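You operate a simulated robot arm through the tools that you are given. There is no shell and no other tool. Be economical: measure what you need, move in short steps, check, and stop when the job is done.

You are at the controls of a simulated robot arm. One attempt, no reset.

Task
Unload the three plates under the bar onto the belt at 30 kPa.
Fine: pump on, direction knob on UNLOAD, one press of CYCLE; then send the bar back over the shelf; no plate cracks; leave everything else as it is.

It is judged by the outcome, as a careful person would: the job done as asked, and still so three seconds after it is handed in. It fails if anything else is knocked over, pushed out of place, dropped, spilled or broken.

Robot
A 6-joint arm with a two-finger parallel gripper, fixed in place. Base frame: the origin is at the foot of the arm, x ahead of it, y to its left, z up. Lengths are in m, angles in rad, forces in N, time in s.
With the tool pointing down near the work surface it reaches from about 0.32 to 0.7 m from the base axis. Its first joint turns from -2.897 to 2.897 rad. Payload 4.1 kg.
The tool frame sits at the grasp point between the pads (the TCP): z along the fingers, y along the line on which they close. The tips reach 0.023 m beyond it. The gripper opens to 0.094 m. The fingers are 0.038 m wide and 0.01 m thick; the gripper's body (0.054 by 0.096 m) begins 0.039 m behind the TCP.
Orientation is that of the tool frame in the base frame, as [roll, pitch, yaw] about the fixed x, y, z axes, in that order (R = Rz(yaw) Ry(pitch) Rx(roll)). With the fingers straight down and closing along the base's y, the tool's x points along the base's -x, its y along +y and its z along -z.

Tools
- The arm moves only by the tool send_rows. Its argument "deltas" is a list that holds one entry, the list of rows, each a list of 7 numbers: the shift along the tool's x, y, z in m, then the turn, a rotation vector about the tool's x, y, z in rad, then the gripper command, from -1 (shut) to 1 (fully open), values between in proportion. In form: [[[x, y, z, wx, wy, wz, grip], ...]]. A call has 1 to 20 rows; each row shifts and turns the commanded pose from where the row before left it, along the tool's axes as they then stand. A row lasts 0.2 s, in which the tool goes at most 0.05 m and 0.15 rad; a call with a longer step from one row to the next is refused whole, and so is a gripper value outside its range. A pose out of reach is approached as far as the arm can. The call stops where the force on the tool passes 40 N (or 10 N more than at its start, if that is more) or the arm is blocked; 0.2 s more then pass. The fingers move at their own pace (about 0.045 m/s each) and stop on an object; they squeeze with about 44 N. The grip force told is the motor's: it shows also when the fingers shut on nothing. Time passes only in rows, and 0.2 s behind the last, so rows that do not move let the fingers close. The reply holds the time, the measured pose of the TCP, the force on the tool along the base axes, the opening and the grip force, in the units named above and with some noise, with the torque about the TCP (base axes, N m) and any sound that the robot's microphone picked up, and new pictures: "views" is both (left out), scene, wrist or none.
- Cameras (640 x 400 px; columns grow to the right, rows downward): "scene" is fixed at [0.3846, 0.6499, 1.6585]; the picture's right is [-0.95, 0.30, 0.00], its down [0.07, 0.20, -0.98] and it looks along [-0.30, -0.93, -0.21] (base axes); focal length 345 px, centre (320, 200). "wrist" rides on the gripper at [0.086, 0.016, -0.074] in the tool frame; the picture's right is [-0.18, 0.98, 0.00], its down [-0.58, -0.11, -0.81] and it looks along [-0.79, -0.15, 0.59] (tool axes); focal length 243 px, centre (320, 200). There is no depth. A picture from a camera that has moved, and an enlarged one, comes with that camera's place and axes in the base frame and with its lens. The place of the scene camera against the robot may be out by one fixed shift of up to 0.025 m in any direction.
- move_column(by): slides the trunk up (or, below 0, down) by that many m; the arm rides with it, the base frame stays. It gives what a move gives, with no picture.
- close_up(camera, box): a new picture of the part [left, top, right, bottom] of that camera's present view, enlarged. No time passes.
- hand_in(): hands the job in; it is judged then, once.

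Work in short steps. Places have to be worked out from the pictures, the camera data and where the tool is seen: move nearer, look again, correct. Check each grasp and each placing, and mend what went wrong. You have 120 turns and 200 pictures in all, those below and enlarged ones among them. Open the gripper and draw the arm clear of the work before you hand the job in, unless the task says otherwise; then end with one line.

The tools are called after "Call:" as name(argument=value, ...) on one line, values as JSON. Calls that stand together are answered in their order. send_rows: Moves the arm, as the interface text tells. Its arguments: {"type":"object","properties":{"deltas":{"type":"array","items":{"type":"array","items":{"type":"array","items":{"type":"number"}}}},"views":{"type":"string","enum":["both","scene","wrist","none"]}},"required":["deltas"]} The other tools are called the same way: move_column (by) slides the trunk up or down; close_up (camera, box) takes an enlarged picture of a part of a camera's view; hand_in () hands the job in.

At the start:

```text
clock: 0.0
ee_pos: [0.1664, -0.2474, 1.4348]
tool_rot: [-3.14, 0.001, 3.142]
ft_force: [-0.5, -0.2, 0.3]
wrist_torque: [0.02, 0.0, 0.01]
grip_width: 0.0937
gripper_force: 0.1
trunk travel left (down, up): [-0.553, 0.037]
```

scene: 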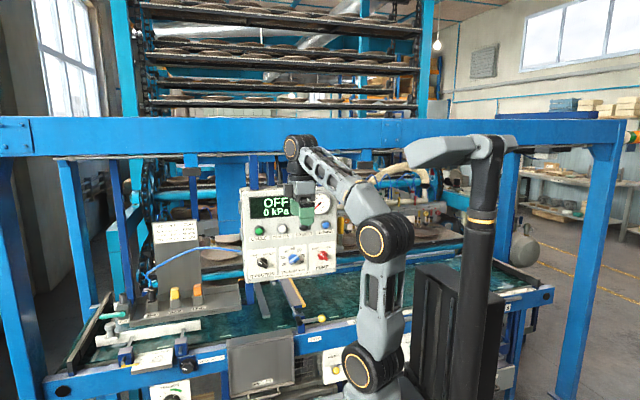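
wrist: 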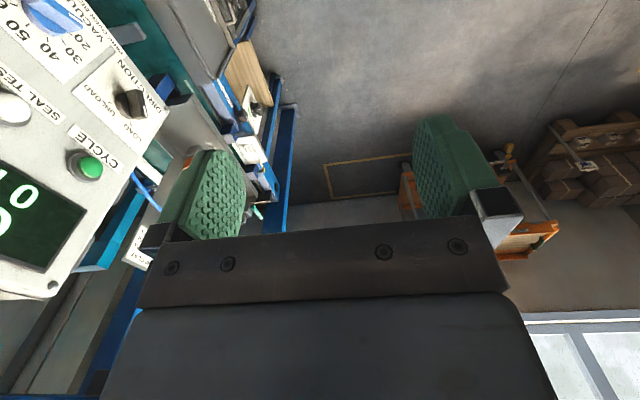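

The scene shows a control panel with display, buttons and knobs. I take enlarged pictures of the panel and the work area to read labels.

Call:
close_up(camera="scene", box=[230, 170, 350, 290])

Call:
close_up(camera="scene", box=[40, 200, 350, 400])

Call:
close_up(camera="wrist", box=[0, 0, 240, 300])

```text
3.33 times, centred on (290, 230) of scene
camera zoom: at [0.3846, 0.6499, 1.6585], right [-0.95, 0.3, 0.0], down [0.07, 0.2, -0.98], along [-0.3, -0.93, -0.21], focal length 1150 px, centre (420, 100)
```

zoom: 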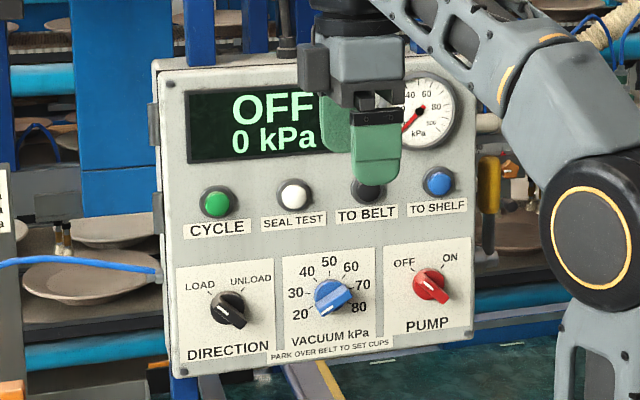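

```text
2.00 times, centred on (195, 300) of scene
camera zoom: at [0.3846, 0.6499, 1.6585], right [-0.95, 0.3, 0.0], down [0.07, 0.2, -0.98], along [-0.3, -0.93, -0.21], focal length 690 px, centre (570, 0)
```

zoom: 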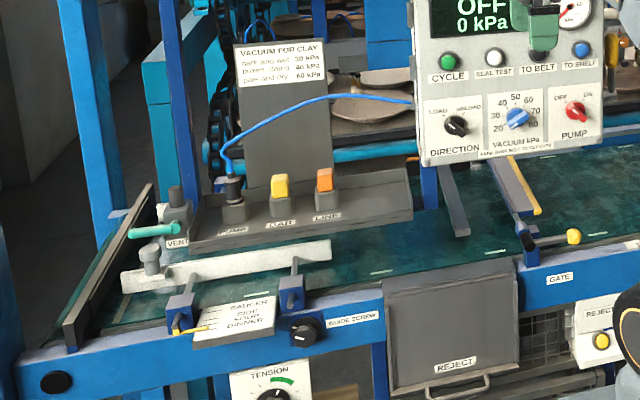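

```text
1.33 times, centred on (120, 150) of wrist
camera zoom: at [0.0802, -0.23, 1.5096], right [0.18, 0.98, 0.0], down [0.58, -0.11, 0.81], along [0.79, -0.15, -0.59], focal length 324 px, centre (587, 267)
```

zoom: 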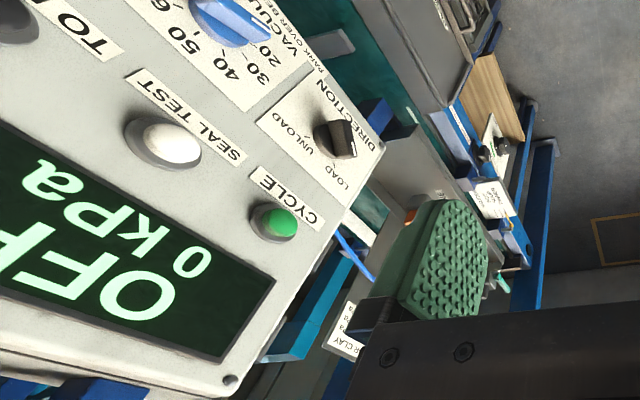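

The panel faces +y at about y ≈ -0.52, with CYCLE near (0.23, -0.53, 1.31). I begin tilting the tool towards the panel (turn about tool x) and watch.

Call:
send_rows(deltas=[[[0, 0, 0, 0.14, 0, 0, -1], [0, 0, 0, 0.14, 0, 0, -1], [0, 0, 0, 0.14, 0, 0, -1], [0, 0, 0, 0.14, 0, 0, -1], [0, 0, 0, 0.14, 0, 0, -1]]])

```text
clock: 1.2
ee_pos: [0.1665, -0.2471, 1.4347]
tool_rot: [-2.44, 0.001, -3.141]
ft_force: [-0.6, -0.1, 0.3]
wrist_torque: [-0.01, -0.03, -0.04]
grip_width: 0.0001
gripper_force: 13.3
trunk travel left (down, up): [-0.553, 0.037]
camera wrist: at [0.0802, -0.1858, 1.4815], right [0.18, 0.75, -0.63], down [0.58, 0.44, 0.69], along [0.79, -0.5, -0.36], focal length 243 px, centre (320, 200)
```

scene: 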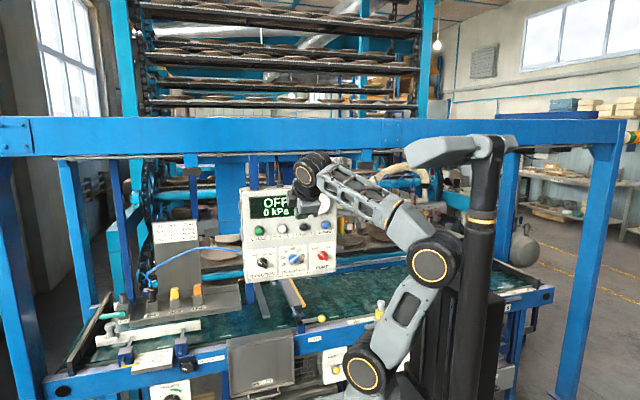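
wrist: 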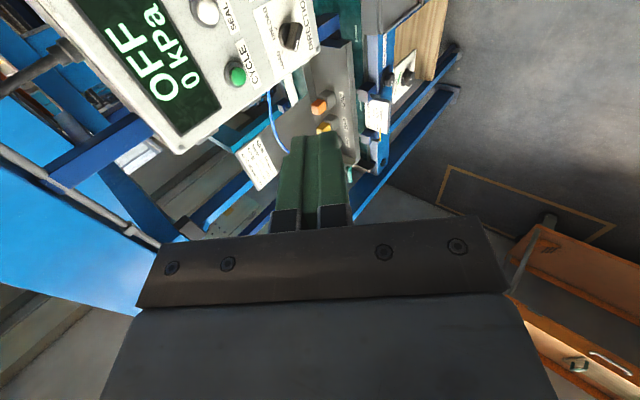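

Tilting works well. I finish the tilt to horizontal.

Call:
send_rows(deltas=[[[0, 0, 0, 0.145, 0, 0, -1], [0, 0, 0, 0.145, 0, 0, -1], [0, 0, 0, 0.145, 0, 0, -1], [0, 0, 0, 0.145, 0, 0, -1], [0, 0, 0, 0.145, 0, 0, -1], [0, 0, 0, 0.145, 0, 0, -1], [0, 0, 0, 0, 0, -0.15, -1], [0, 0, 0, 0, 0, -0.15, -1], [0, 0, 0, 0, 0, -0.15, -1], [0, 0, 0, 0, 0, -0.15, -1], [0, 0, 0, 0, 0, -0.15, -1]]])

```text
clock: 2.0
ee_pos: [0.1974, -0.2827, 1.3887]
tool_rot: [-2.155, -0.132, 3.123]
ft_force: [0.9, 0.1, 0.6]
wrist_torque: [0.0, 0.0, -0.02]
grip_width: 0.0
gripper_force: 42.3
trunk travel left (down, up): [-0.553, 0.037]
stopped in row 3: the arm was blocked; the commanded pose is now the measured one
camera wrist: at [0.1172, -0.2097, 1.4282], right [0.08, 0.54, -0.84], down [0.66, 0.6, 0.45], along [0.75, -0.59, -0.3], focal length 243 px, centre (320, 200)
```

scene: 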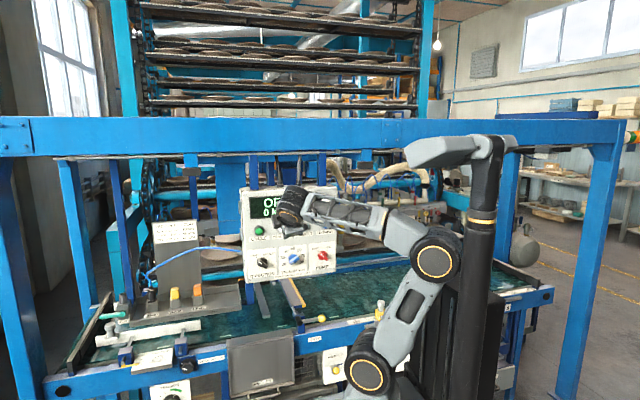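
wrist: 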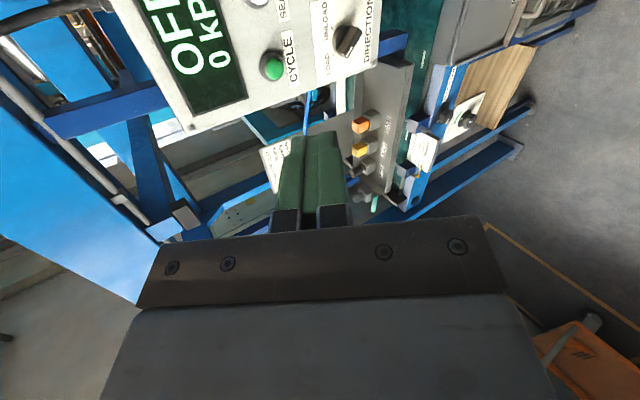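

The arm folded too close to its base. I back off by moving toward the panel (about -y 0.1, up 0.03), then continue.

Call:
send_rows(deltas=[[[0, -0.02, 0.017, 0, 0, 0, -1], [0, -0.02, 0.017, 0, 0, 0, -1], [0, -0.02, 0.017, 0, 0, 0, -1], [0, -0.02, 0.017, 0, 0, 0, -1]]])

```text
clock: 3.0
ee_pos: [0.1981, -0.3843, 1.4179]
tool_rot: [-2.151, -0.132, 3.123]
ft_force: [-0.8, 0.4, 1.3]
wrist_torque: [0.03, 0.0, 0.02]
grip_width: 0.0002
gripper_force: 42.1
trunk travel left (down, up): [-0.553, 0.037]
camera wrist: at [0.1182, -0.3107, 1.4578], right [0.08, 0.54, -0.84], down [0.66, 0.6, 0.45], along [0.75, -0.59, -0.3], focal length 243 px, centre (320, 200)
```

scene: 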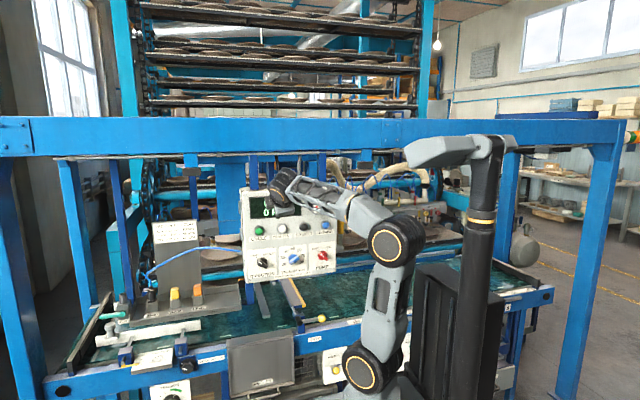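
wrist: 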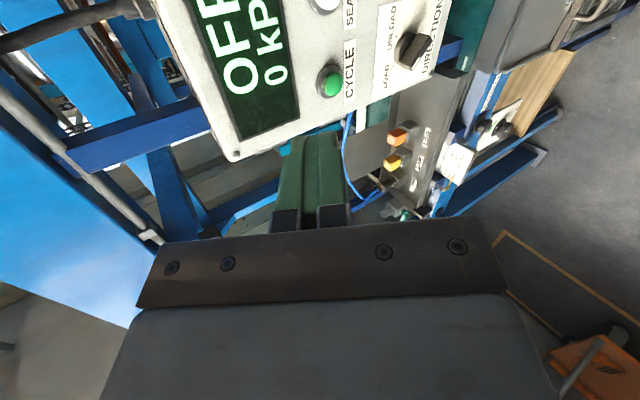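

Free again. I finish the tilt to horizontal, then the roll that brings tool x up.

Call:
send_rows(deltas=[[[0, 0, 0, 0.145, 0, 0, -1], [0, 0, 0, 0.145, 0, 0, -1], [0, 0, 0, 0.145, 0, 0, -1], [0, 0, 0, 0.145, 0, 0, -1]]], views="none")

Call:
send_rows(deltas=[[[0, 0, 0, 0, 0, -0.144, -1], [0, 0, 0, 0, 0, -0.144, -1], [0, 0, 0, 0, 0, -0.144, -1], [0, 0, 0, 0, 0, -0.144, -1], [0, 0, 0, 0, 0, -0.144, -1], [0, 0, 0, 0, 0, -0.144, -1], [0, 0, 0, 0, 0, -0.144, -1], [0, 0, 0, 0, 0, -0.144, -1], [0, 0, 0, 0, 0, -0.144, -1], [0, 0, 0, 0, 0, -0.144, -1]]])

```text
clock: 4.0
ee_pos: [0.1998, -0.3833, 1.4187]
tool_rot: [-1.571, -0.13, 3.124]
ft_force: [1.2, -0.3, 0.3]
wrist_torque: [0.01, 0.0, 0.02]
grip_width: 0.0
gripper_force: 42.2
trunk travel left (down, up): [-0.553, 0.037]
```

```text
clock: 6.2
ee_pos: [0.1999, -0.3837, 1.4184]
tool_rot: [1.989, -1.569, -0.437]
ft_force: [-0.2, -0.1, 0.1]
wrist_torque: [0.01, 0.05, 0.01]
grip_width: 0.0
gripper_force: 41.9
trunk travel left (down, up): [-0.553, 0.037]
camera wrist: at [0.1853, -0.3086, 1.5056], right [-0.98, 0.02, -0.18], down [0.12, 0.81, -0.58], along [0.13, -0.59, -0.79], focal length 243 px, centre (320, 200)
```

scene: 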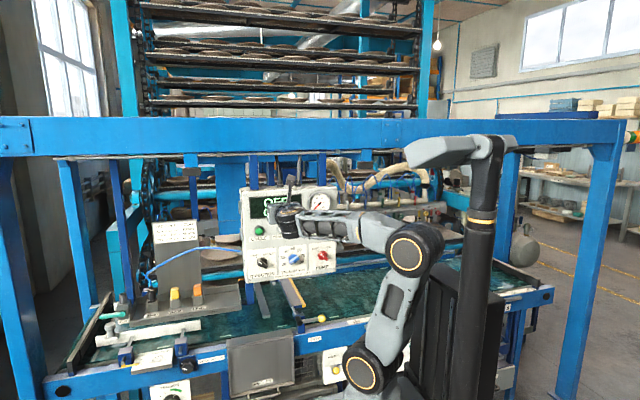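
wrist: 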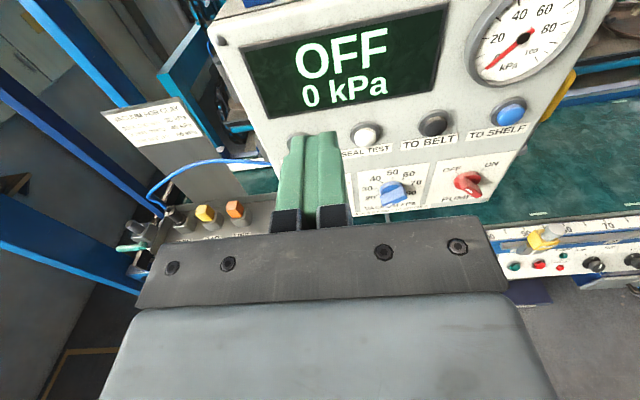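

Tool is now facing the panel (tool x up, y to -X, z to -Y). I move down and across to be in front of the vacuum knob, staying ~0.13 m off, for another triangulation view.

Call:
send_rows(deltas=[[[-0.035, 0.019, 0, 0, 0, 0, -1], [-0.035, 0.019, 0, 0, 0, 0, -1], [-0.035, 0.019, 0, 0, 0, 0, -1], [-0.035, 0.019, 0, 0, 0, 0, -1]]])

Call:
close_up(camera="wrist", box=[160, 0, 580, 220])

```text
clock: 7.2
ee_pos: [0.1221, -0.3829, 1.2788]
tool_rot: [2.932, -1.569, -1.38]
ft_force: [1.1, -0.5, -0.5]
wrist_torque: [0.0, -0.04, -0.03]
grip_width: 0.0001
gripper_force: 42.3
trunk travel left (down, up): [-0.553, 0.037]
camera wrist: at [0.1084, -0.3069, 1.3651], right [-0.98, 0.02, -0.18], down [0.12, 0.81, -0.58], along [0.14, -0.59, -0.79], focal length 243 px, centre (320, 200)
```

scene: 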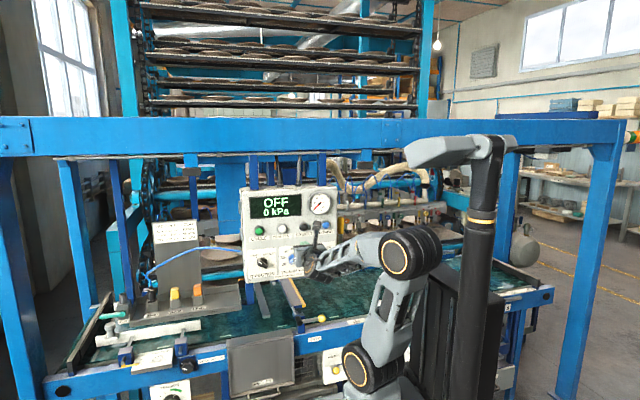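
wrist: 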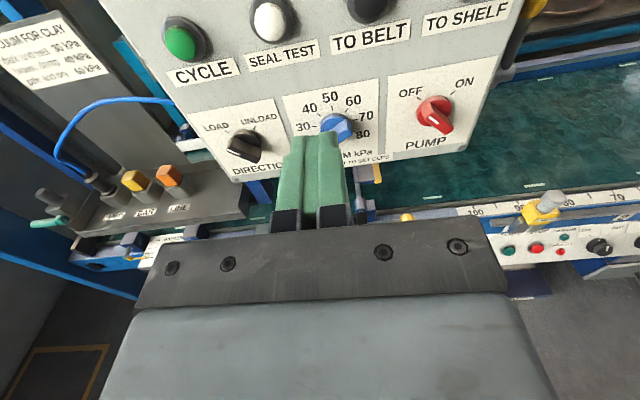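

```text
1.52 times, centred on (370, 110) of wrist
camera zoom: at [0.1084, -0.3069, 1.3651], right [-0.98, 0.02, -0.18], down [0.12, 0.81, -0.58], along [0.14, -0.59, -0.79], focal length 370 px, centre (244, 337)
```

zoom: 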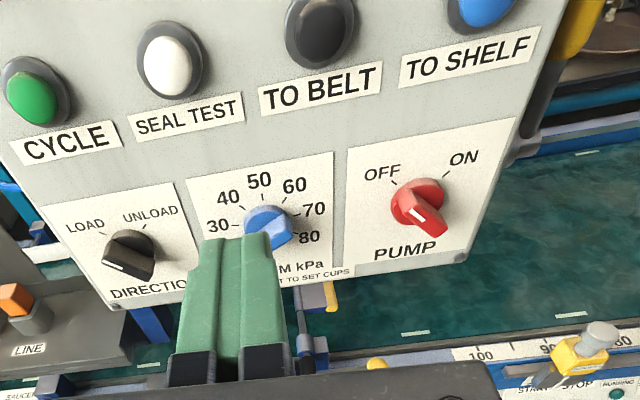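

Triangulating both wrist views: knobs lie at y≈-0.545, z≈1.187, x≈0.234 (DIRECTION), 0.12 (VACUUM), 0.008 (PUMP); buttons at z≈1.30. I move in front of the vacuum knob, opening the gripper, to view it closely.

Call:
send_rows(deltas=[[[-0.03, 0, 0.01, 0, 0, 0, 0.3], [-0.03, 0, 0.01, 0, 0, 0, 0.3], [-0.03, 0, 0.01, 0, 0, 0, 0.3], [0, 0, 0.01, 0, 0, 0, 0.3]]])

Call:
close_up(camera="wrist", box=[160, 0, 480, 200])

```text
clock: 8.2
ee_pos: [0.1251, -0.4266, 1.1904]
tool_rot: [2.758, -1.568, -1.205]
ft_force: [-0.3, -0.1, 0.3]
wrist_torque: [0.01, -0.04, -0.02]
grip_width: 0.0609
gripper_force: 0.1
out of reach, approached as far as the arm can: row 2
trunk travel left (down, up): [-0.553, 0.037]
camera wrist: at [0.1099, -0.3501, 1.2765], right [-0.98, 0.02, -0.18], down [0.12, 0.81, -0.58], along [0.14, -0.59, -0.79], focal length 243 px, centre (320, 200)
```

scene: 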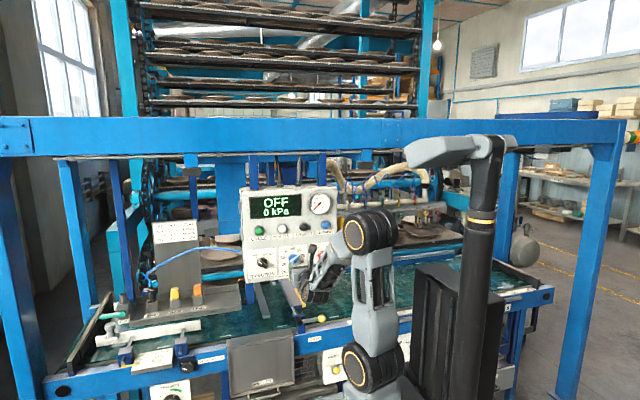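
wrist: 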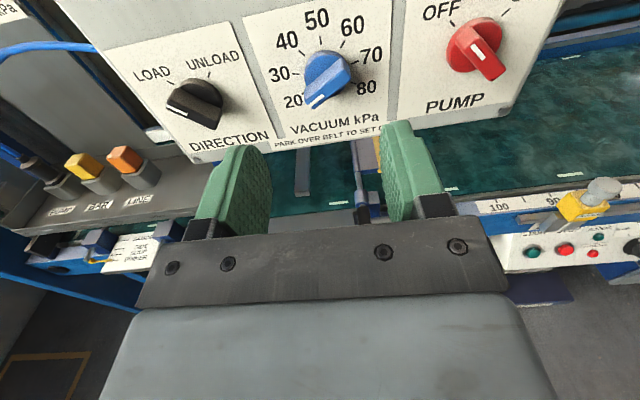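

```text
2.00 times, centred on (320, 100) of wrist
camera zoom: at [0.1099, -0.3501, 1.2765], right [-0.98, 0.02, -0.18], down [0.12, 0.81, -0.58], along [0.14, -0.59, -0.79], focal length 485 px, centre (320, 400)
```

zoom: 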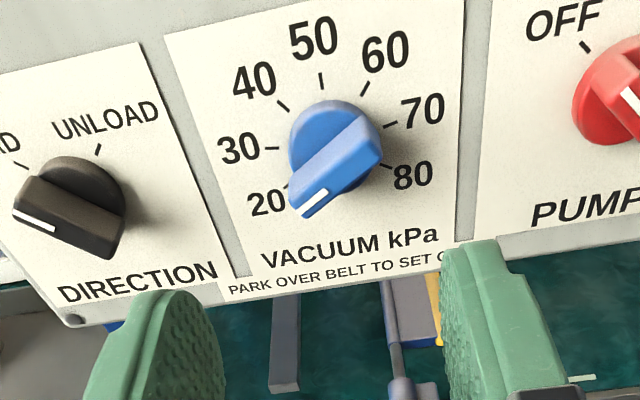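

The vacuum knob's white mark points to 20 (−135°), DIRECTION is at LOAD (−45°), PUMP at OFF (−45°). The vacuum knob must turn clockwise 45° to 30. I centre on it (≈0.120, z 1.178) and roll the tool +45° so the fingers straddle the bar.

Call:
send_rows(deltas=[[[-0.012, 0.005, 0, 0, 0, 0, 0.1], [0, 0, 0, 0, 0, 0.131, 0.1], [0, 0, 0, 0, 0, 0.131, 0.1], [0, 0, 0, 0, 0, 0.131, 0.1], [0, 0, 0, 0, 0, 0.131, 0.1], [0, 0, 0, 0, 0, 0.131, 0.1], [0, 0, 0, 0, 0, 0.131, 0.1]]], views="wrist")

```text
clock: 9.8
ee_pos: [0.1187, -0.4249, 1.1786]
tool_rot: [-1.572, -0.783, 3.124]
ft_force: [0.1, 0.4, 0.0]
wrist_torque: [-0.02, -0.03, 0.03]
grip_width: 0.0514
gripper_force: 0.0
trunk travel left (down, up): [-0.553, 0.037]
camera wrist: at [0.0478, -0.3482, 1.2277], right [-0.56, 0.01, -0.83], down [0.5, 0.8, -0.33], along [0.66, -0.6, -0.45], focal length 243 px, centre (320, 200)
```

wrist: 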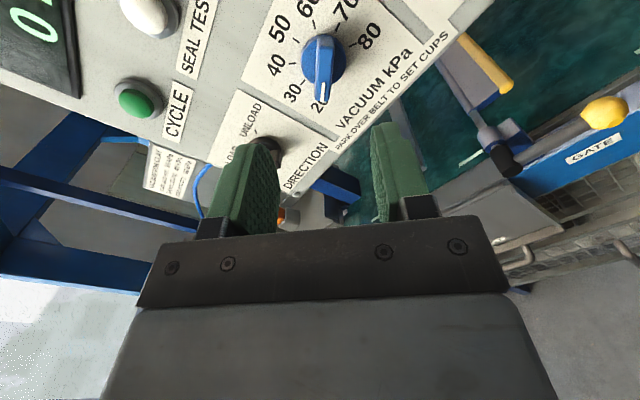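

Bar is aligned with the fingers' gap. I advance 0.06 m and look.

Call:
send_rows(deltas=[[[0, 0, 0.02, 0, 0, 0, 0.1], [0, 0, 0.02, 0, 0, 0, 0.1], [0, 0, 0.02, 0, 0, 0, 0.1]]], views="wrist")

Call:
close_up(camera="wrist", box=[160, 0, 480, 200])

```text
clock: 10.6
ee_pos: [0.1192, -0.4842, 1.1774]
tool_rot: [-1.576, -0.785, 3.12]
ft_force: [0.1, -0.4, -0.1]
wrist_torque: [-0.05, 0.02, 0.01]
grip_width: 0.0517
gripper_force: 0.1
trunk travel left (down, up): [-0.553, 0.037]
camera wrist: at [0.0485, -0.4082, 1.2277], right [-0.56, 0.02, -0.83], down [0.51, 0.8, -0.33], along [0.65, -0.61, -0.46], focal length 243 px, centre (320, 200)
```

wrist: 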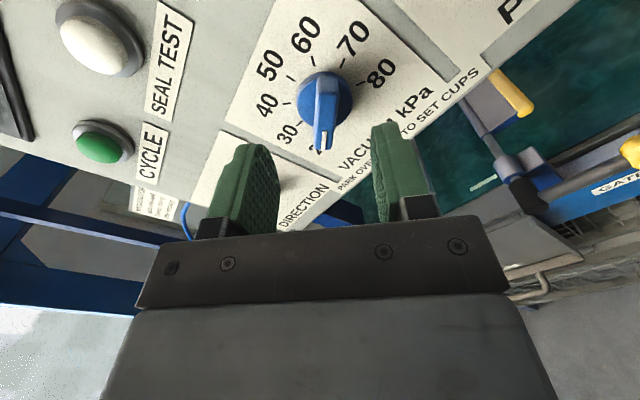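

```text
2.00 times, centred on (320, 100) of wrist
camera zoom: at [0.0485, -0.4082, 1.2277], right [-0.56, 0.02, -0.83], down [0.51, 0.8, -0.33], along [0.65, -0.61, -0.46], focal length 485 px, centre (320, 400)
```

zoom: 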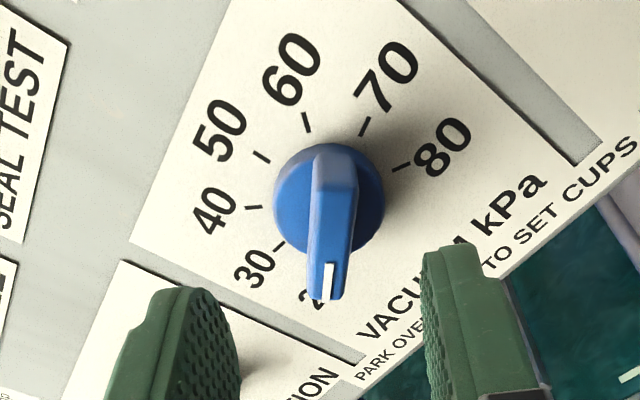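

The scale is 40° per 10 kPa and the bar is ~11° off finger alignment. I roll +0.19 more and advance 0.025.

Call:
send_rows(deltas=[[[0, 0, 0.005, 0, 0, 0.095, 0.1], [0, 0, 0.01, 0, 0, 0.095, 0.1], [0, 0, 0.01, 0, 0, 0, 0.1]]], views="none")

Call:
close_up(camera="wrist", box=[160, 40, 480, 240])

```text
clock: 11.4
ee_pos: [0.1221, -0.5092, 1.178]
tool_rot: [-1.574, -0.595, 3.119]
ft_force: [-0.4, -0.2, -0.3]
wrist_torque: [0.0, 0.0, 0.0]
grip_width: 0.0517
gripper_force: 0.0
out of reach, approached as far as the arm can: row 2
trunk travel left (down, up): [-0.553, 0.037]
```

```text
2.00 times, centred on (320, 140) of wrist
camera zoom: at [0.0432, -0.4325, 1.2141], right [-0.4, 0.01, -0.92], down [0.56, 0.79, -0.23], along [0.72, -0.61, -0.32], focal length 485 px, centre (320, 320)
```

zoom: 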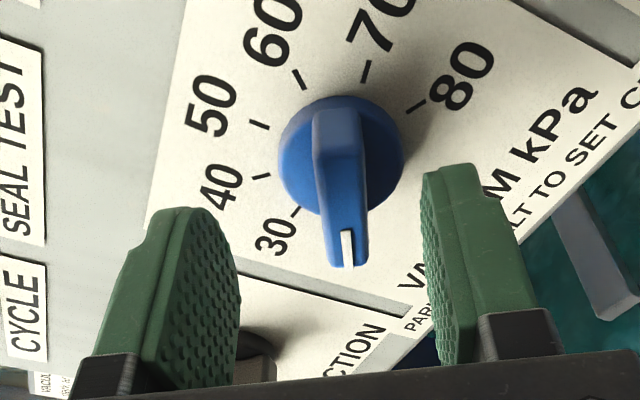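

Bar is aligned; its front is about 0.011 m beyond the tips, and slightly to tool +y. I shift +0.005 y, advance 0.022 and close on it.

Call:
send_rows(deltas=[[[0, 0.005, 0.007, 0, 0, 0, 0.1], [0, 0, 0.008, 0, 0, 0, 0.1], [0, 0, 0.007, 0, 0, 0, 0.1]]], views="wrist")

```text
clock: 12.2
ee_pos: [0.1251, -0.5307, 1.1758]
tool_rot: [-1.575, -0.595, 3.119]
ft_force: [-0.4, -0.1, 0.0]
wrist_torque: [0.02, 0.01, -0.02]
grip_width: 0.0516
gripper_force: 0.0
out of reach, approached as far as the arm can: row 1
trunk travel left (down, up): [-0.553, 0.037]
camera wrist: at [0.0467, -0.4535, 1.2109], right [-0.4, 0.01, -0.92], down [0.56, 0.79, -0.23], along [0.72, -0.61, -0.32], focal length 243 px, centre (320, 200)
```

wrist: 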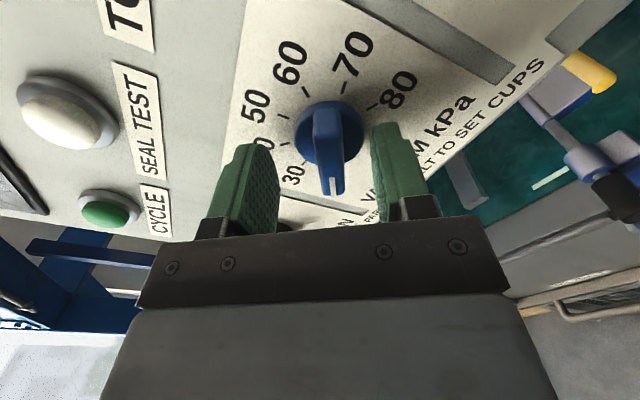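

The arm is near its folded limit (drifting in x). I back off, raise, and lower the trunk 0.2 m to give the elbow room.

Call:
send_rows(deltas=[[[0, 0, -0.035, 0, 0, 0, 0.1], [0, 0, -0.035, 0, 0, 0, 0.1], [0, 0, -0.03, 0, 0, 0, 0.1], [0.0224, -0.0331, 0, 0, 0, 0, 0.1], [0.0224, -0.0331, 0, 0, 0, 0, 0.1], [0.0224, -0.0331, 0, 0, 0, 0, 0.1], [0.0224, -0.0331, 0, 0, 0, 0, 0.1], [0.0224, -0.0331, 0, 0, 0, 0, 0.1]]], views="none")

Call:
move_column(by=-0.1)

Call:
close_up(camera="scene", box=[160, 100, 560, 400])

```text
clock: 14.0
ee_pos: [0.1252, -0.4312, 1.3755]
tool_rot: [-1.575, -0.594, 3.124]
ft_force: [-0.7, 0.4, 0.0]
wrist_torque: [0.02, -0.01, -0.01]
grip_width: 0.0517
gripper_force: 0.1
trunk travel left (down, up): [-0.553, 0.037]
```

```text
clock: 15.3
ee_pos: [0.1243, -0.4314, 1.277]
tool_rot: [-1.573, -0.596, 3.123]
ft_force: [0.4, -0.8, 0.2]
wrist_torque: [0.02, -0.01, -0.01]
grip_width: 0.0518
gripper_force: 0.0
trunk travel left (down, up): [-0.453, 0.137]
```

```text
1.33 times, centred on (360, 250) of scene
camera zoom: at [0.3846, 0.6499, 1.6585], right [-0.95, 0.3, 0.0], down [0.07, 0.2, -0.98], along [-0.3, -0.93, -0.21], focal length 460 px, centre (267, 133)
```

zoom: 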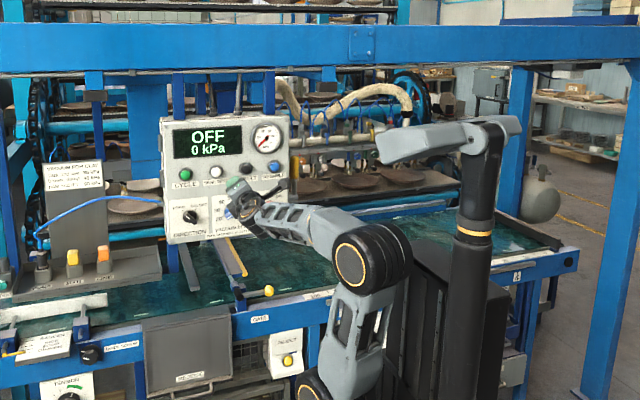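

Good. The vacuum bar with its cups and plates is visible at right; I lower the trunk another 0.1 and look closer at the bar.

Call:
move_column(by=-0.1)

Call:
close_up(camera="scene", box=[320, 150, 480, 260])

Call:
close_up(camera="wrist", box=[160, 0, 480, 240])

```text
clock: 16.7
ee_pos: [0.1237, -0.4304, 1.1748]
tool_rot: [-1.572, -0.597, 3.122]
ft_force: [0.0, 0.2, 0.4]
wrist_torque: [0.02, 0.02, 0.0]
grip_width: 0.0516
gripper_force: 0.0
trunk travel left (down, up): [-0.353, 0.237]
```

```text
3.64 times, centred on (400, 205) of scene
camera zoom: at [0.3846, 0.6499, 1.6585], right [-0.95, 0.3, 0.0], down [0.07, 0.2, -0.98], along [-0.3, -0.93, -0.21], focal length 1254 px, centre (29, 182)
```

zoom: 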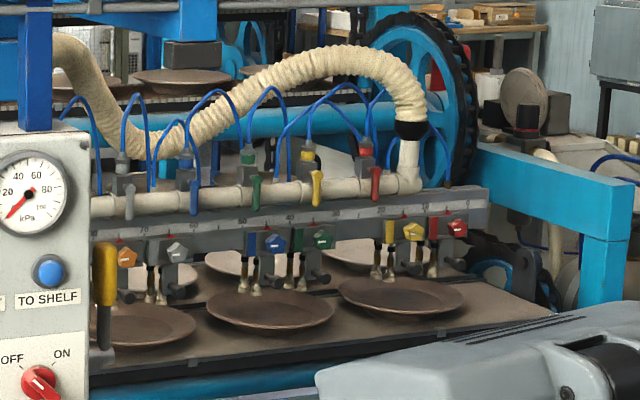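

```text
1.67 times, centred on (320, 120) of wrist
camera zoom: at [0.0453, -0.3542, 1.211], right [-0.4, 0.01, -0.92], down [0.56, 0.8, -0.23], along [0.73, -0.6, -0.32], focal length 404 px, centre (320, 333)
```

zoom: 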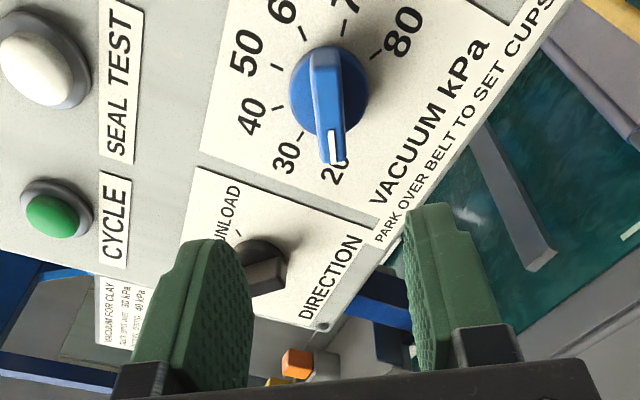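

The arm now has room. The bar is on-axis within ~3 mm; I advance 0.1 m and look.

Call:
send_rows(deltas=[[[0, 0.003, 0.03, 0, 0, 0, 0.1], [0, 0, 0.03, 0, 0, 0, 0.1], [0, 0, 0.02, 0, 0, 0, 0.1], [0, 0, 0.015, 0, 0, 0, 0.1]]], views="none")

Call:
close_up(camera="wrist", box=[160, 40, 480, 240])

```text
clock: 17.7
ee_pos: [0.1218, -0.5262, 1.1738]
tool_rot: [-1.572, -0.594, 3.124]
ft_force: [-0.6, -0.5, 0.1]
wrist_torque: [0.02, 0.02, 0.04]
grip_width: 0.0517
gripper_force: 0.1
trunk travel left (down, up): [-0.353, 0.237]
```

```text
2.00 times, centred on (320, 140) of wrist
camera zoom: at [0.0424, -0.4488, 1.2085], right [-0.4, 0.01, -0.92], down [0.56, 0.8, -0.23], along [0.73, -0.6, -0.32], focal length 485 px, centre (320, 320)
```

zoom: 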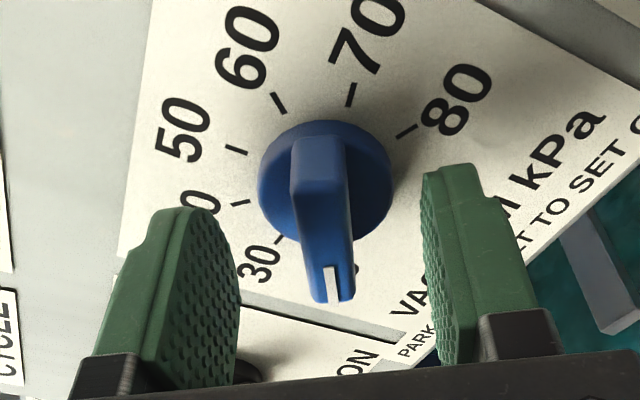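

Fingertips are level with the bar's front. I advance 9 mm more and close on the bar.

Call:
send_rows(deltas=[[[0, 0, 0.009, 0, 0, 0, 0.1], [0, 0, 0, 0, 0, 0, -1], [0, 0, 0, 0, 0, 0, -1], [0, 0, 0, 0, 0, 0, -1], [0, 0, 0, 0, 0, 0, -1]]], views="wrist")

Call:
close_up(camera="wrist", box=[160, 40, 480, 240])

```text
clock: 18.9
ee_pos: [0.1188, -0.5356, 1.1715]
tool_rot: [-1.576, -0.596, 3.126]
ft_force: [-4.8, 5.0, -9.9]
wrist_torque: [0.25, -0.04, -0.19]
grip_width: 0.0356
gripper_force: 45.0
trunk travel left (down, up): [-0.353, 0.237]
camera wrist: at [0.0416, -0.4584, 1.2074], right [-0.4, 0.01, -0.92], down [0.56, 0.8, -0.23], along [0.73, -0.6, -0.32], focal length 243 px, centre (320, 200)
```

wrist: 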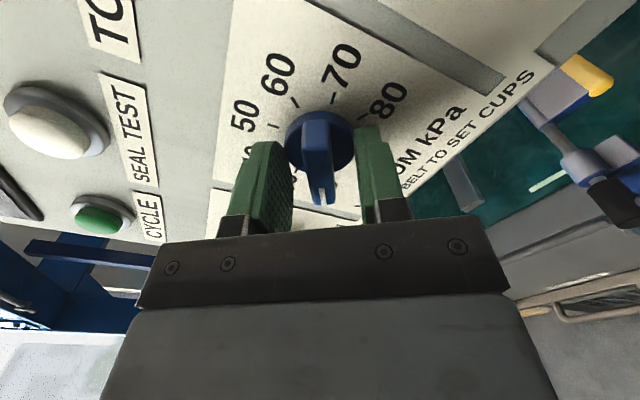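

```text
2.00 times, centred on (320, 140) of wrist
camera zoom: at [0.0416, -0.4584, 1.2074], right [-0.4, 0.01, -0.92], down [0.56, 0.8, -0.23], along [0.73, -0.6, -0.32], focal length 485 px, centre (320, 320)
```

zoom: 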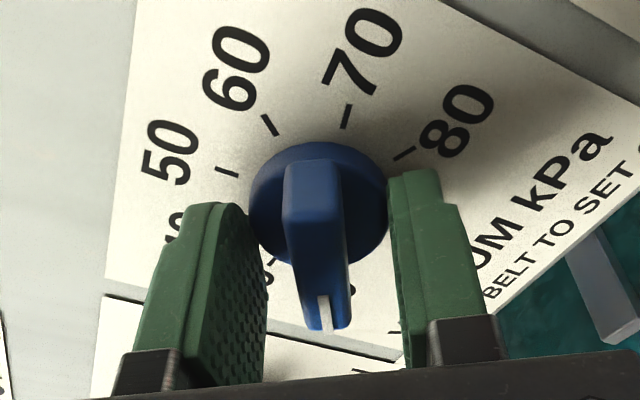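

The fingers closed on the round base disc (35.6 mm). I open, back off 6 mm, centre +3 mm in y and close on the bar instead.

Call:
send_rows(deltas=[[[0, 0, 0, 0, 0, 0, 0], [0, 0.003, -0.006, 0, 0, 0, 0], [0, 0, 0, 0, 0, 0, -1], [0, 0, 0, 0, 0, 0, -1], [0, 0, 0, 0, 0, 0, -1], [0, 0, 0, 0, 0, 0, -1]]], views="wrist")

Call:
close_up(camera="wrist", box=[160, 40, 480, 240])

```text
clock: 20.3
ee_pos: [0.1213, -0.5285, 1.1722]
tool_rot: [-1.57, -0.593, 3.123]
ft_force: [4.7, -4.8, 7.7]
wrist_torque: [-0.53, -1.57, 0.48]
grip_width: 0.0146
gripper_force: 44.9
trunk travel left (down, up): [-0.353, 0.237]
camera wrist: at [0.0415, -0.4518, 1.2066], right [-0.4, 0.01, -0.92], down [0.56, 0.8, -0.23], along [0.73, -0.6, -0.32], focal length 243 px, centre (320, 200)
```

wrist: 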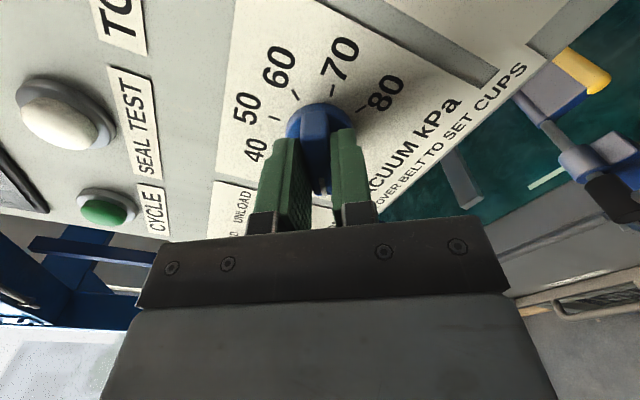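

```text
2.00 times, centred on (320, 140) of wrist
camera zoom: at [0.0415, -0.4518, 1.2066], right [-0.4, 0.01, -0.92], down [0.56, 0.8, -0.23], along [0.73, -0.6, -0.32], focal length 485 px, centre (320, 320)
```

zoom: 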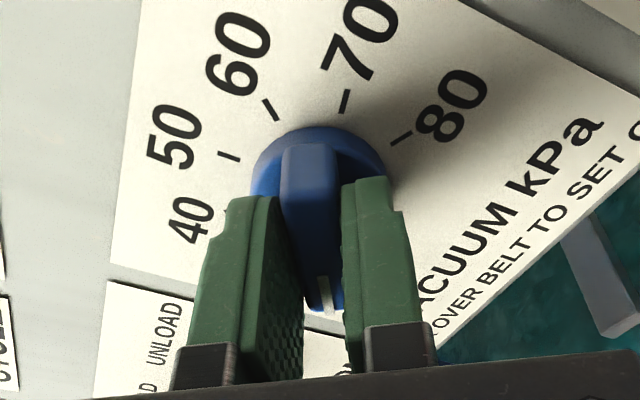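

Now gripping the bar (14.6 mm). I turn clockwise by 0.70 rad in small steps.

Call:
send_rows(deltas=[[[0, -0.0015, 0, 0, 0, 0.07, -1], [0, 0, 0, 0, 0, 0.1, -1], [0, 0, 0, 0, 0, 0.1, -1], [0, 0, 0, 0, 0, 0.1, -1], [0, 0, 0, 0, 0, 0.1, -1], [0, 0, 0, 0, 0, 0.1, -1], [0, 0, 0, 0, 0, 0.1, -1]]], views="wrist")

Call:
close_up(camera="wrist", box=[160, 40, 480, 240])

```text
clock: 21.9
ee_pos: [0.1208, -0.5287, 1.172]
tool_rot: [-1.571, 0.075, 3.125]
ft_force: [5.5, -0.7, 5.8]
wrist_torque: [-0.08, -0.05, 1.07]
grip_width: 0.013
gripper_force: 44.3
trunk travel left (down, up): [-0.353, 0.237]
camera wrist: at [0.0376, -0.4517, 1.1494], right [0.26, 0.0, -0.97], down [0.59, 0.8, 0.15], along [0.77, -0.61, 0.21], focal length 243 px, centre (320, 200)
```

wrist: 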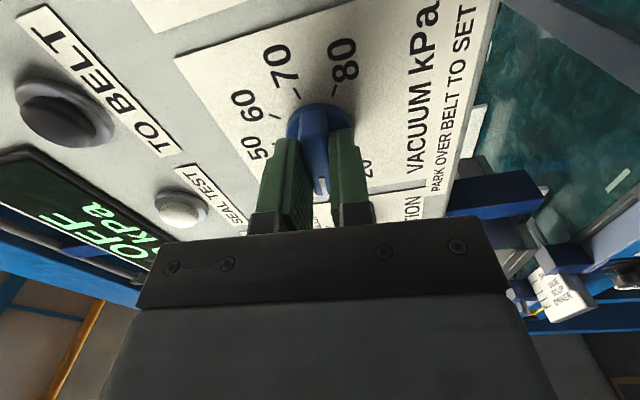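

```text
2.00 times, centred on (320, 140) of wrist
camera zoom: at [0.0376, -0.4517, 1.1494], right [0.26, 0.0, -0.97], down [0.59, 0.8, 0.15], along [0.77, -0.61, 0.21], focal length 485 px, centre (320, 320)
```

zoom: 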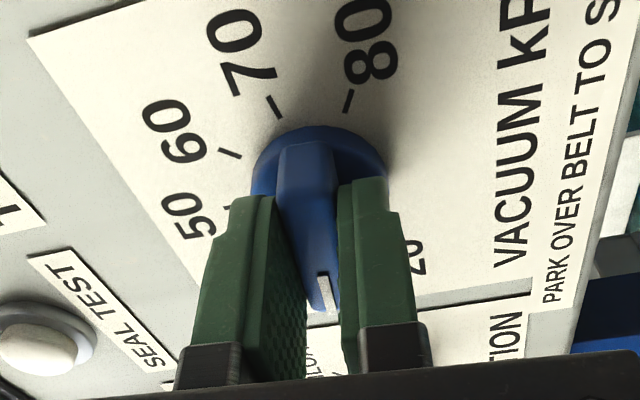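

The scale moved exactly one step relative to the bar, consistent with 30, and torque dropped. I release, back off and check.

Call:
send_rows(deltas=[[[0, 0, 0, 0, 0, 0, 0.1], [0, 0, 0, 0, 0, 0, 0.1], [0, 0, -0.03, 0, 0, 0, 0.1], [0, 0, -0.04, 0, 0, 0, 0.1]]], views="none")

Call:
close_up(camera="wrist", box=[160, 0, 480, 200])

Call:
close_up(camera="scene", box=[230, 180, 350, 290])

```text
clock: 22.9
ee_pos: [0.1211, -0.4583, 1.1718]
tool_rot: [-1.574, 0.073, 3.125]
ft_force: [0.2, 0.4, 0.0]
wrist_torque: [-0.01, -0.01, -0.01]
grip_width: 0.0518
gripper_force: 0.0
trunk travel left (down, up): [-0.353, 0.237]
```

```text
2.00 times, centred on (320, 100) of wrist
camera zoom: at [0.0385, -0.3819, 1.1497], right [0.26, 0.0, -0.97], down [0.59, 0.8, 0.15], along [0.77, -0.61, 0.21], focal length 485 px, centre (320, 400)
```

zoom: 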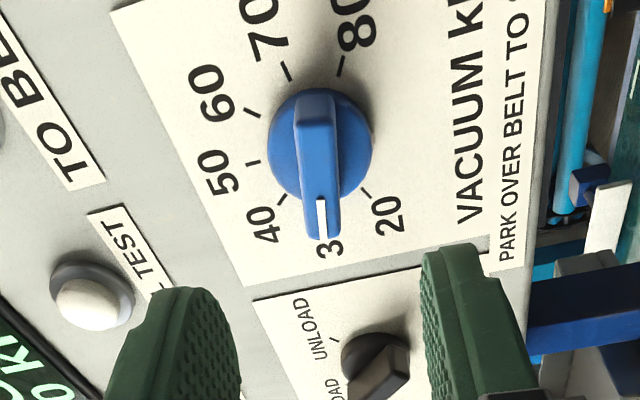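

```text
3.64 times, centred on (290, 235) of scene
camera zoom: at [0.3846, 0.6499, 1.6585], right [-0.95, 0.3, 0.0], down [0.07, 0.2, -0.98], along [-0.3, -0.93, -0.21], focal length 1254 px, centre (429, 73)
```

zoom: 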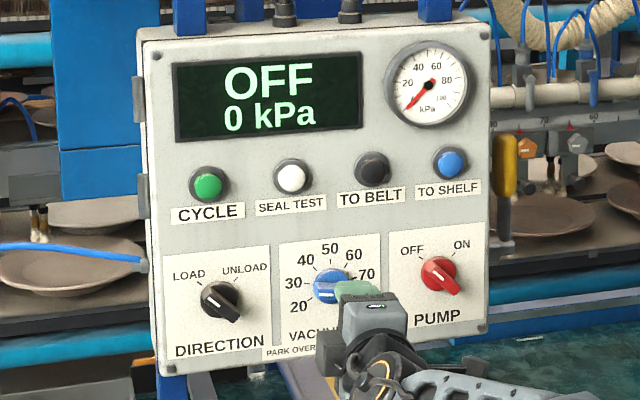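

VACUUM now reads 30. Next I move in front of DIRECTION (x≈0.232) and roll to −45° so the fingers straddle its bar at LOAD.

Call:
send_rows(deltas=[[[-0.0372, 0.0028, -0.006, 0, 0, 0, 0.1], [-0.0372, 0.0028, -0.006, 0, 0, 0, 0.1], [-0.0372, 0.0028, -0.006, 0, 0, 0, 0.1], [0, 0, 0, 0, 0, -0.143, 0.1], [0, 0, 0, 0, 0, -0.143, 0.1], [0, 0, 0, 0, 0, -0.143, 0.1], [0, 0, 0, 0, 0, -0.143, 0.1], [0, 0, 0, 0, 0, -0.143, 0.1], [0, 0, 0, 0, 0, -0.143, 0.1], [0, 0, 0, 0, 0, -0.143, 0.1], [0, 0, 0, 0, 0, -0.143, 0.1], [0, 0, 0, 0, 0, -0.143, 0.1], [0, 0, 0, 0, 0, -0.143, 0.1], [0, 0, 0, 0, 0, -0.143, 0.1], [0, 0, 0, 0, 0, -0.143, 0.1], [0, 0, 0, 0, 0, -0.143, 0.1], [0, 0, 0, 0, 0, -0.143, 0.1], [0, 0, 0, 0, 0, -0.143, 0.1], [0, 0, 0, 0, 0, -0.143, 0.1], [0, 0, 0, 0, 0, -0.143, 0.1]]], views="wrist")

Call:
close_up(camera="wrist", box=[160, 0, 480, 200])

```text
clock: 27.1
ee_pos: [0.2319, -0.4439, 1.1718]
tool_rot: [1.573, -0.782, -0.019]
ft_force: [-0.1, -0.4, -0.1]
wrist_torque: [-0.01, -0.01, -0.02]
grip_width: 0.0521
gripper_force: 0.0
trunk travel left (down, up): [-0.353, 0.237]
camera wrist: at [0.2849, -0.3689, 1.2444], right [-0.82, 0.01, 0.57], down [-0.32, 0.81, -0.49], along [-0.47, -0.58, -0.67], focal length 243 px, centre (320, 200)
```

wrist: 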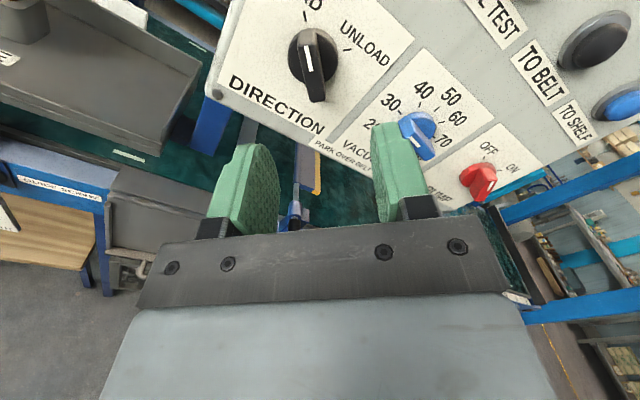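

```text
2.00 times, centred on (320, 100) of wrist
camera zoom: at [0.2849, -0.3689, 1.2444], right [-0.82, 0.01, 0.57], down [-0.32, 0.81, -0.49], along [-0.47, -0.58, -0.67], focal length 485 px, centre (320, 400)
```

zoom: 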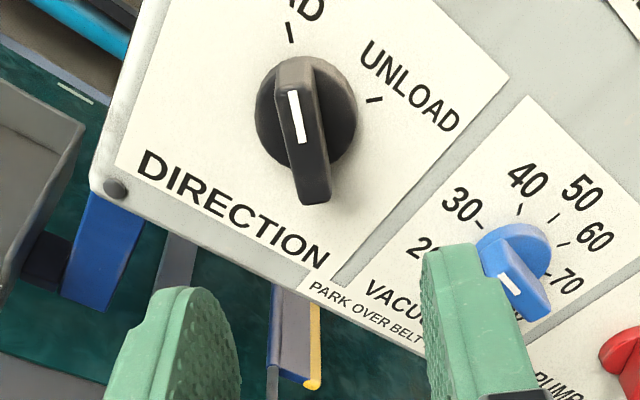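

The mark points to LOAD; knob is offset about 12 mm along tool x and −3 mm in y. I correct, roll +0.087 (LOAD is at −40°), advance 0.065.

Call:
send_rows(deltas=[[[0.0117, -0.003, 0.005, 0, 0, 0, 0.1], [0, 0, 0.03, 0, 0, 0.087, 0.1], [0, 0, 0.03, 0, 0, 0, 0.1]]], views="none")

Call:
close_up(camera="wrist", box=[160, 40, 480, 240])

```text
clock: 27.9
ee_pos: [0.2423, -0.5088, 1.1776]
tool_rot: [1.576, -0.872, -0.019]
ft_force: [-0.5, -0.5, 0.1]
wrist_torque: [0.04, 0.0, -0.01]
grip_width: 0.052
gripper_force: 0.0
trunk travel left (down, up): [-0.353, 0.237]
```

```text
2.00 times, centred on (320, 140) of wrist
camera zoom: at [0.2869, -0.4342, 1.2544], right [-0.87, 0.01, 0.49], down [-0.28, 0.81, -0.51], along [-0.41, -0.58, -0.7], focal length 485 px, centre (320, 320)
```

zoom: 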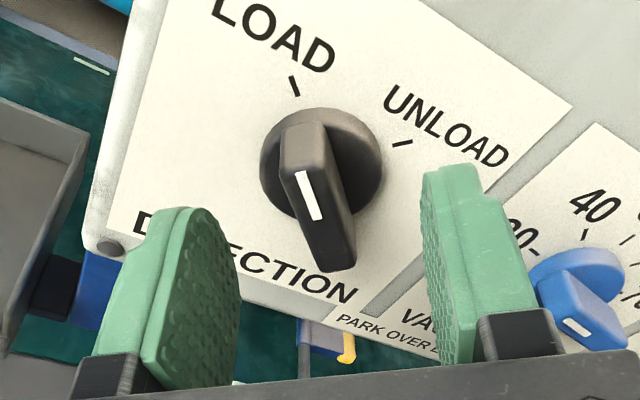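

Bar looks ~5° CCW of alignment; I roll −0.087, advance to y≈-0.528 (the depth that worked before) and close on the bar.

Call:
send_rows(deltas=[[[0, 0, 0.01, 0, 0, -0.087, 0.1], [0, 0, 0.0095, 0, 0, 0, 0.1], [0, 0, 0, 0, 0, 0, -1], [0, 0, 0, 0, 0, 0, -1], [0, 0, 0, 0, 0, 0, -1], [0, 0, 0, 0, 0, 0, -1]]], views="none")

Call:
close_up(camera="wrist", box=[160, 40, 480, 240])

```text
clock: 29.3
ee_pos: [0.2426, -0.5274, 1.177]
tool_rot: [1.576, -0.784, -0.019]
ft_force: [3.0, 0.5, -4.3]
wrist_torque: [0.49, -0.02, 0.64]
grip_width: 0.0128
gripper_force: 45.5
trunk travel left (down, up): [-0.353, 0.237]
```

```text
2.00 times, centred on (320, 140) of wrist
camera zoom: at [0.2941, -0.4535, 1.2496], right [-0.83, 0.01, 0.56], down [-0.32, 0.81, -0.49], along [-0.47, -0.58, -0.67], focal length 485 px, centre (320, 320)
```

zoom: 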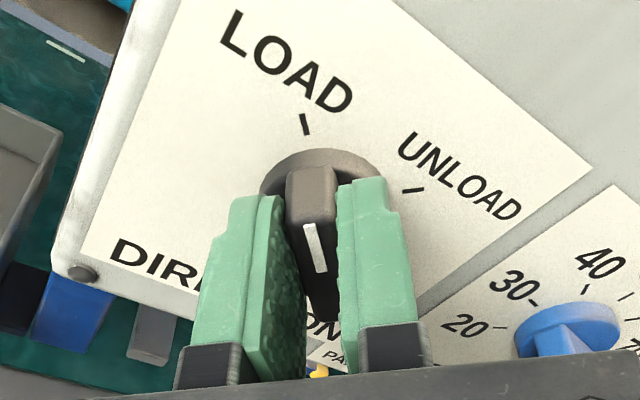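

Firm, aligned grip (12.8 mm). I turn clockwise 1.4 rad toward UNLOAD.

Call:
send_rows(deltas=[[[0, 0, 0, 0, 0, 0.14, -1], [0, 0, 0, 0, 0, 0.14, -1], [0, 0, 0, 0, 0, 0.14, -1], [0, 0, 0, 0, 0, 0.14, -1], [0, 0, 0, 0, 0, 0.14, -1], [0, 0, 0, 0, 0, 0.14, -1], [0, 0, 0, 0, 0, 0.14, -1], [0, 0, 0, 0, 0, 0.14, -1], [0, 0, 0, 0, 0, 0.14, -1], [0, 0, 0, 0, 0, 0.14, -1]]], views="none")

Call:
close_up(camera="wrist", box=[160, 40, 480, 240])

```text
clock: 31.2
ee_pos: [0.2353, -0.5282, 1.1781]
tool_rot: [-1.574, -1.154, 3.114]
ft_force: [-28.5, 1.4, -4.3]
wrist_torque: [-1.14, 0.16, -0.37]
grip_width: 0.0132
gripper_force: 45.0
trunk travel left (down, up): [-0.353, 0.237]
stopped in row 9: the force on the tool passed its limit (the readings are from after the stop); the commanded pose is now the measured one
```

```text
2.00 times, centred on (320, 140) of wrist
camera zoom: at [0.1885, -0.4511, 1.2507], right [-0.82, 0.03, -0.57], down [0.36, 0.8, -0.49], along [0.44, -0.6, -0.67], focal length 485 px, centre (320, 320)
```

zoom: 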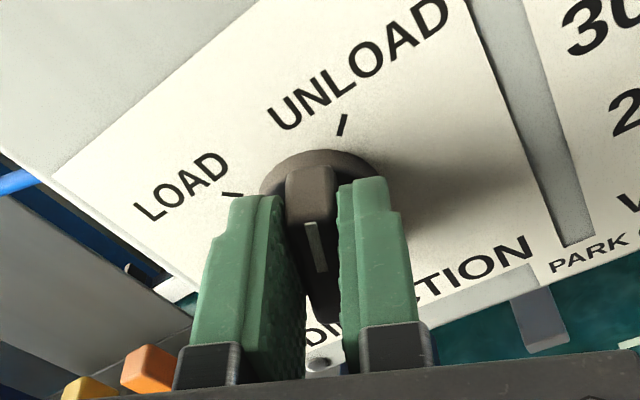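

Turned 69°; lateral force shows the true axis lies a bit toward −x. I relieve by shifting ~4 mm to −x and continue the turn 0.2 rad.

Call:
send_rows(deltas=[[[0.0016, 0.0037, 0, 0, 0, 0, -1], [0, 0, 0, 0, 0, 0.06, -1], [0, 0, 0, 0, 0, 0.06, -1], [0, 0, 0, 0, 0, 0.06, -1]]], views="none")

Call:
close_up(camera="wrist", box=[160, 40, 480, 240])

```text
clock: 32.2
ee_pos: [0.2336, -0.5272, 1.1775]
tool_rot: [-1.576, -0.972, 3.125]
ft_force: [-26.2, -2.7, 0.8]
wrist_torque: [0.8, 0.1, 0.99]
grip_width: 0.0128
gripper_force: 44.6
trunk travel left (down, up): [-0.353, 0.237]
```

```text
2.00 times, centred on (320, 140) of wrist
camera zoom: at [0.1745, -0.4513, 1.2401], right [-0.71, 0.02, -0.71], down [0.43, 0.8, -0.42], along [0.56, -0.6, -0.57], focal length 485 px, centre (320, 320)
```

zoom: 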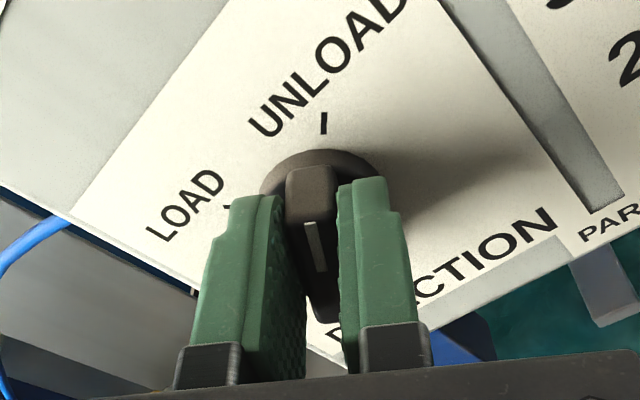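

Almost there; tick needs ~0.15 rad more. I shift another 3 mm toward −x and turn 0.16.

Call:
send_rows(deltas=[[[0.0017, 0.0025, 0, 0, 0, 0, -1], [0, 0, 0, 0, 0, 0.08, -1], [0, 0, 0, 0, 0, 0.08, -1], [0, 0, 0, 0, 0, 0, -1]]], views="none")

Call:
close_up(camera="wrist", box=[160, 40, 480, 240])

```text
clock: 33.2
ee_pos: [0.2344, -0.528, 1.1784]
tool_rot: [-1.579, -0.815, 3.127]
ft_force: [-15.7, -3.6, 2.3]
wrist_torque: [0.58, 0.05, 1.28]
grip_width: 0.0127
gripper_force: 45.2
trunk travel left (down, up): [-0.353, 0.237]
```

```text
2.00 times, centred on (320, 140) of wrist
camera zoom: at [0.1644, -0.4513, 1.229], right [-0.59, 0.02, -0.81], down [0.49, 0.8, -0.34], along [0.64, -0.6, -0.48], focal length 485 px, centre (320, 320)
```

zoom: 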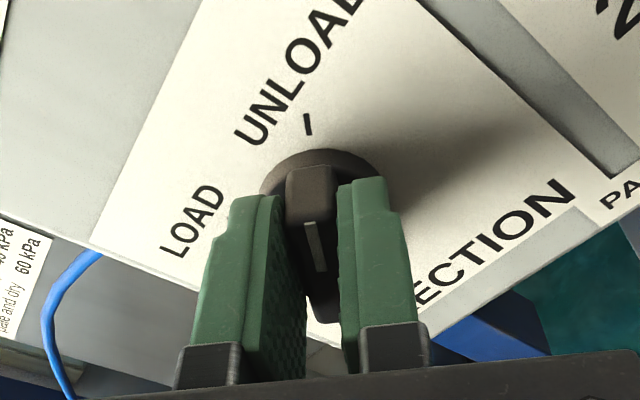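

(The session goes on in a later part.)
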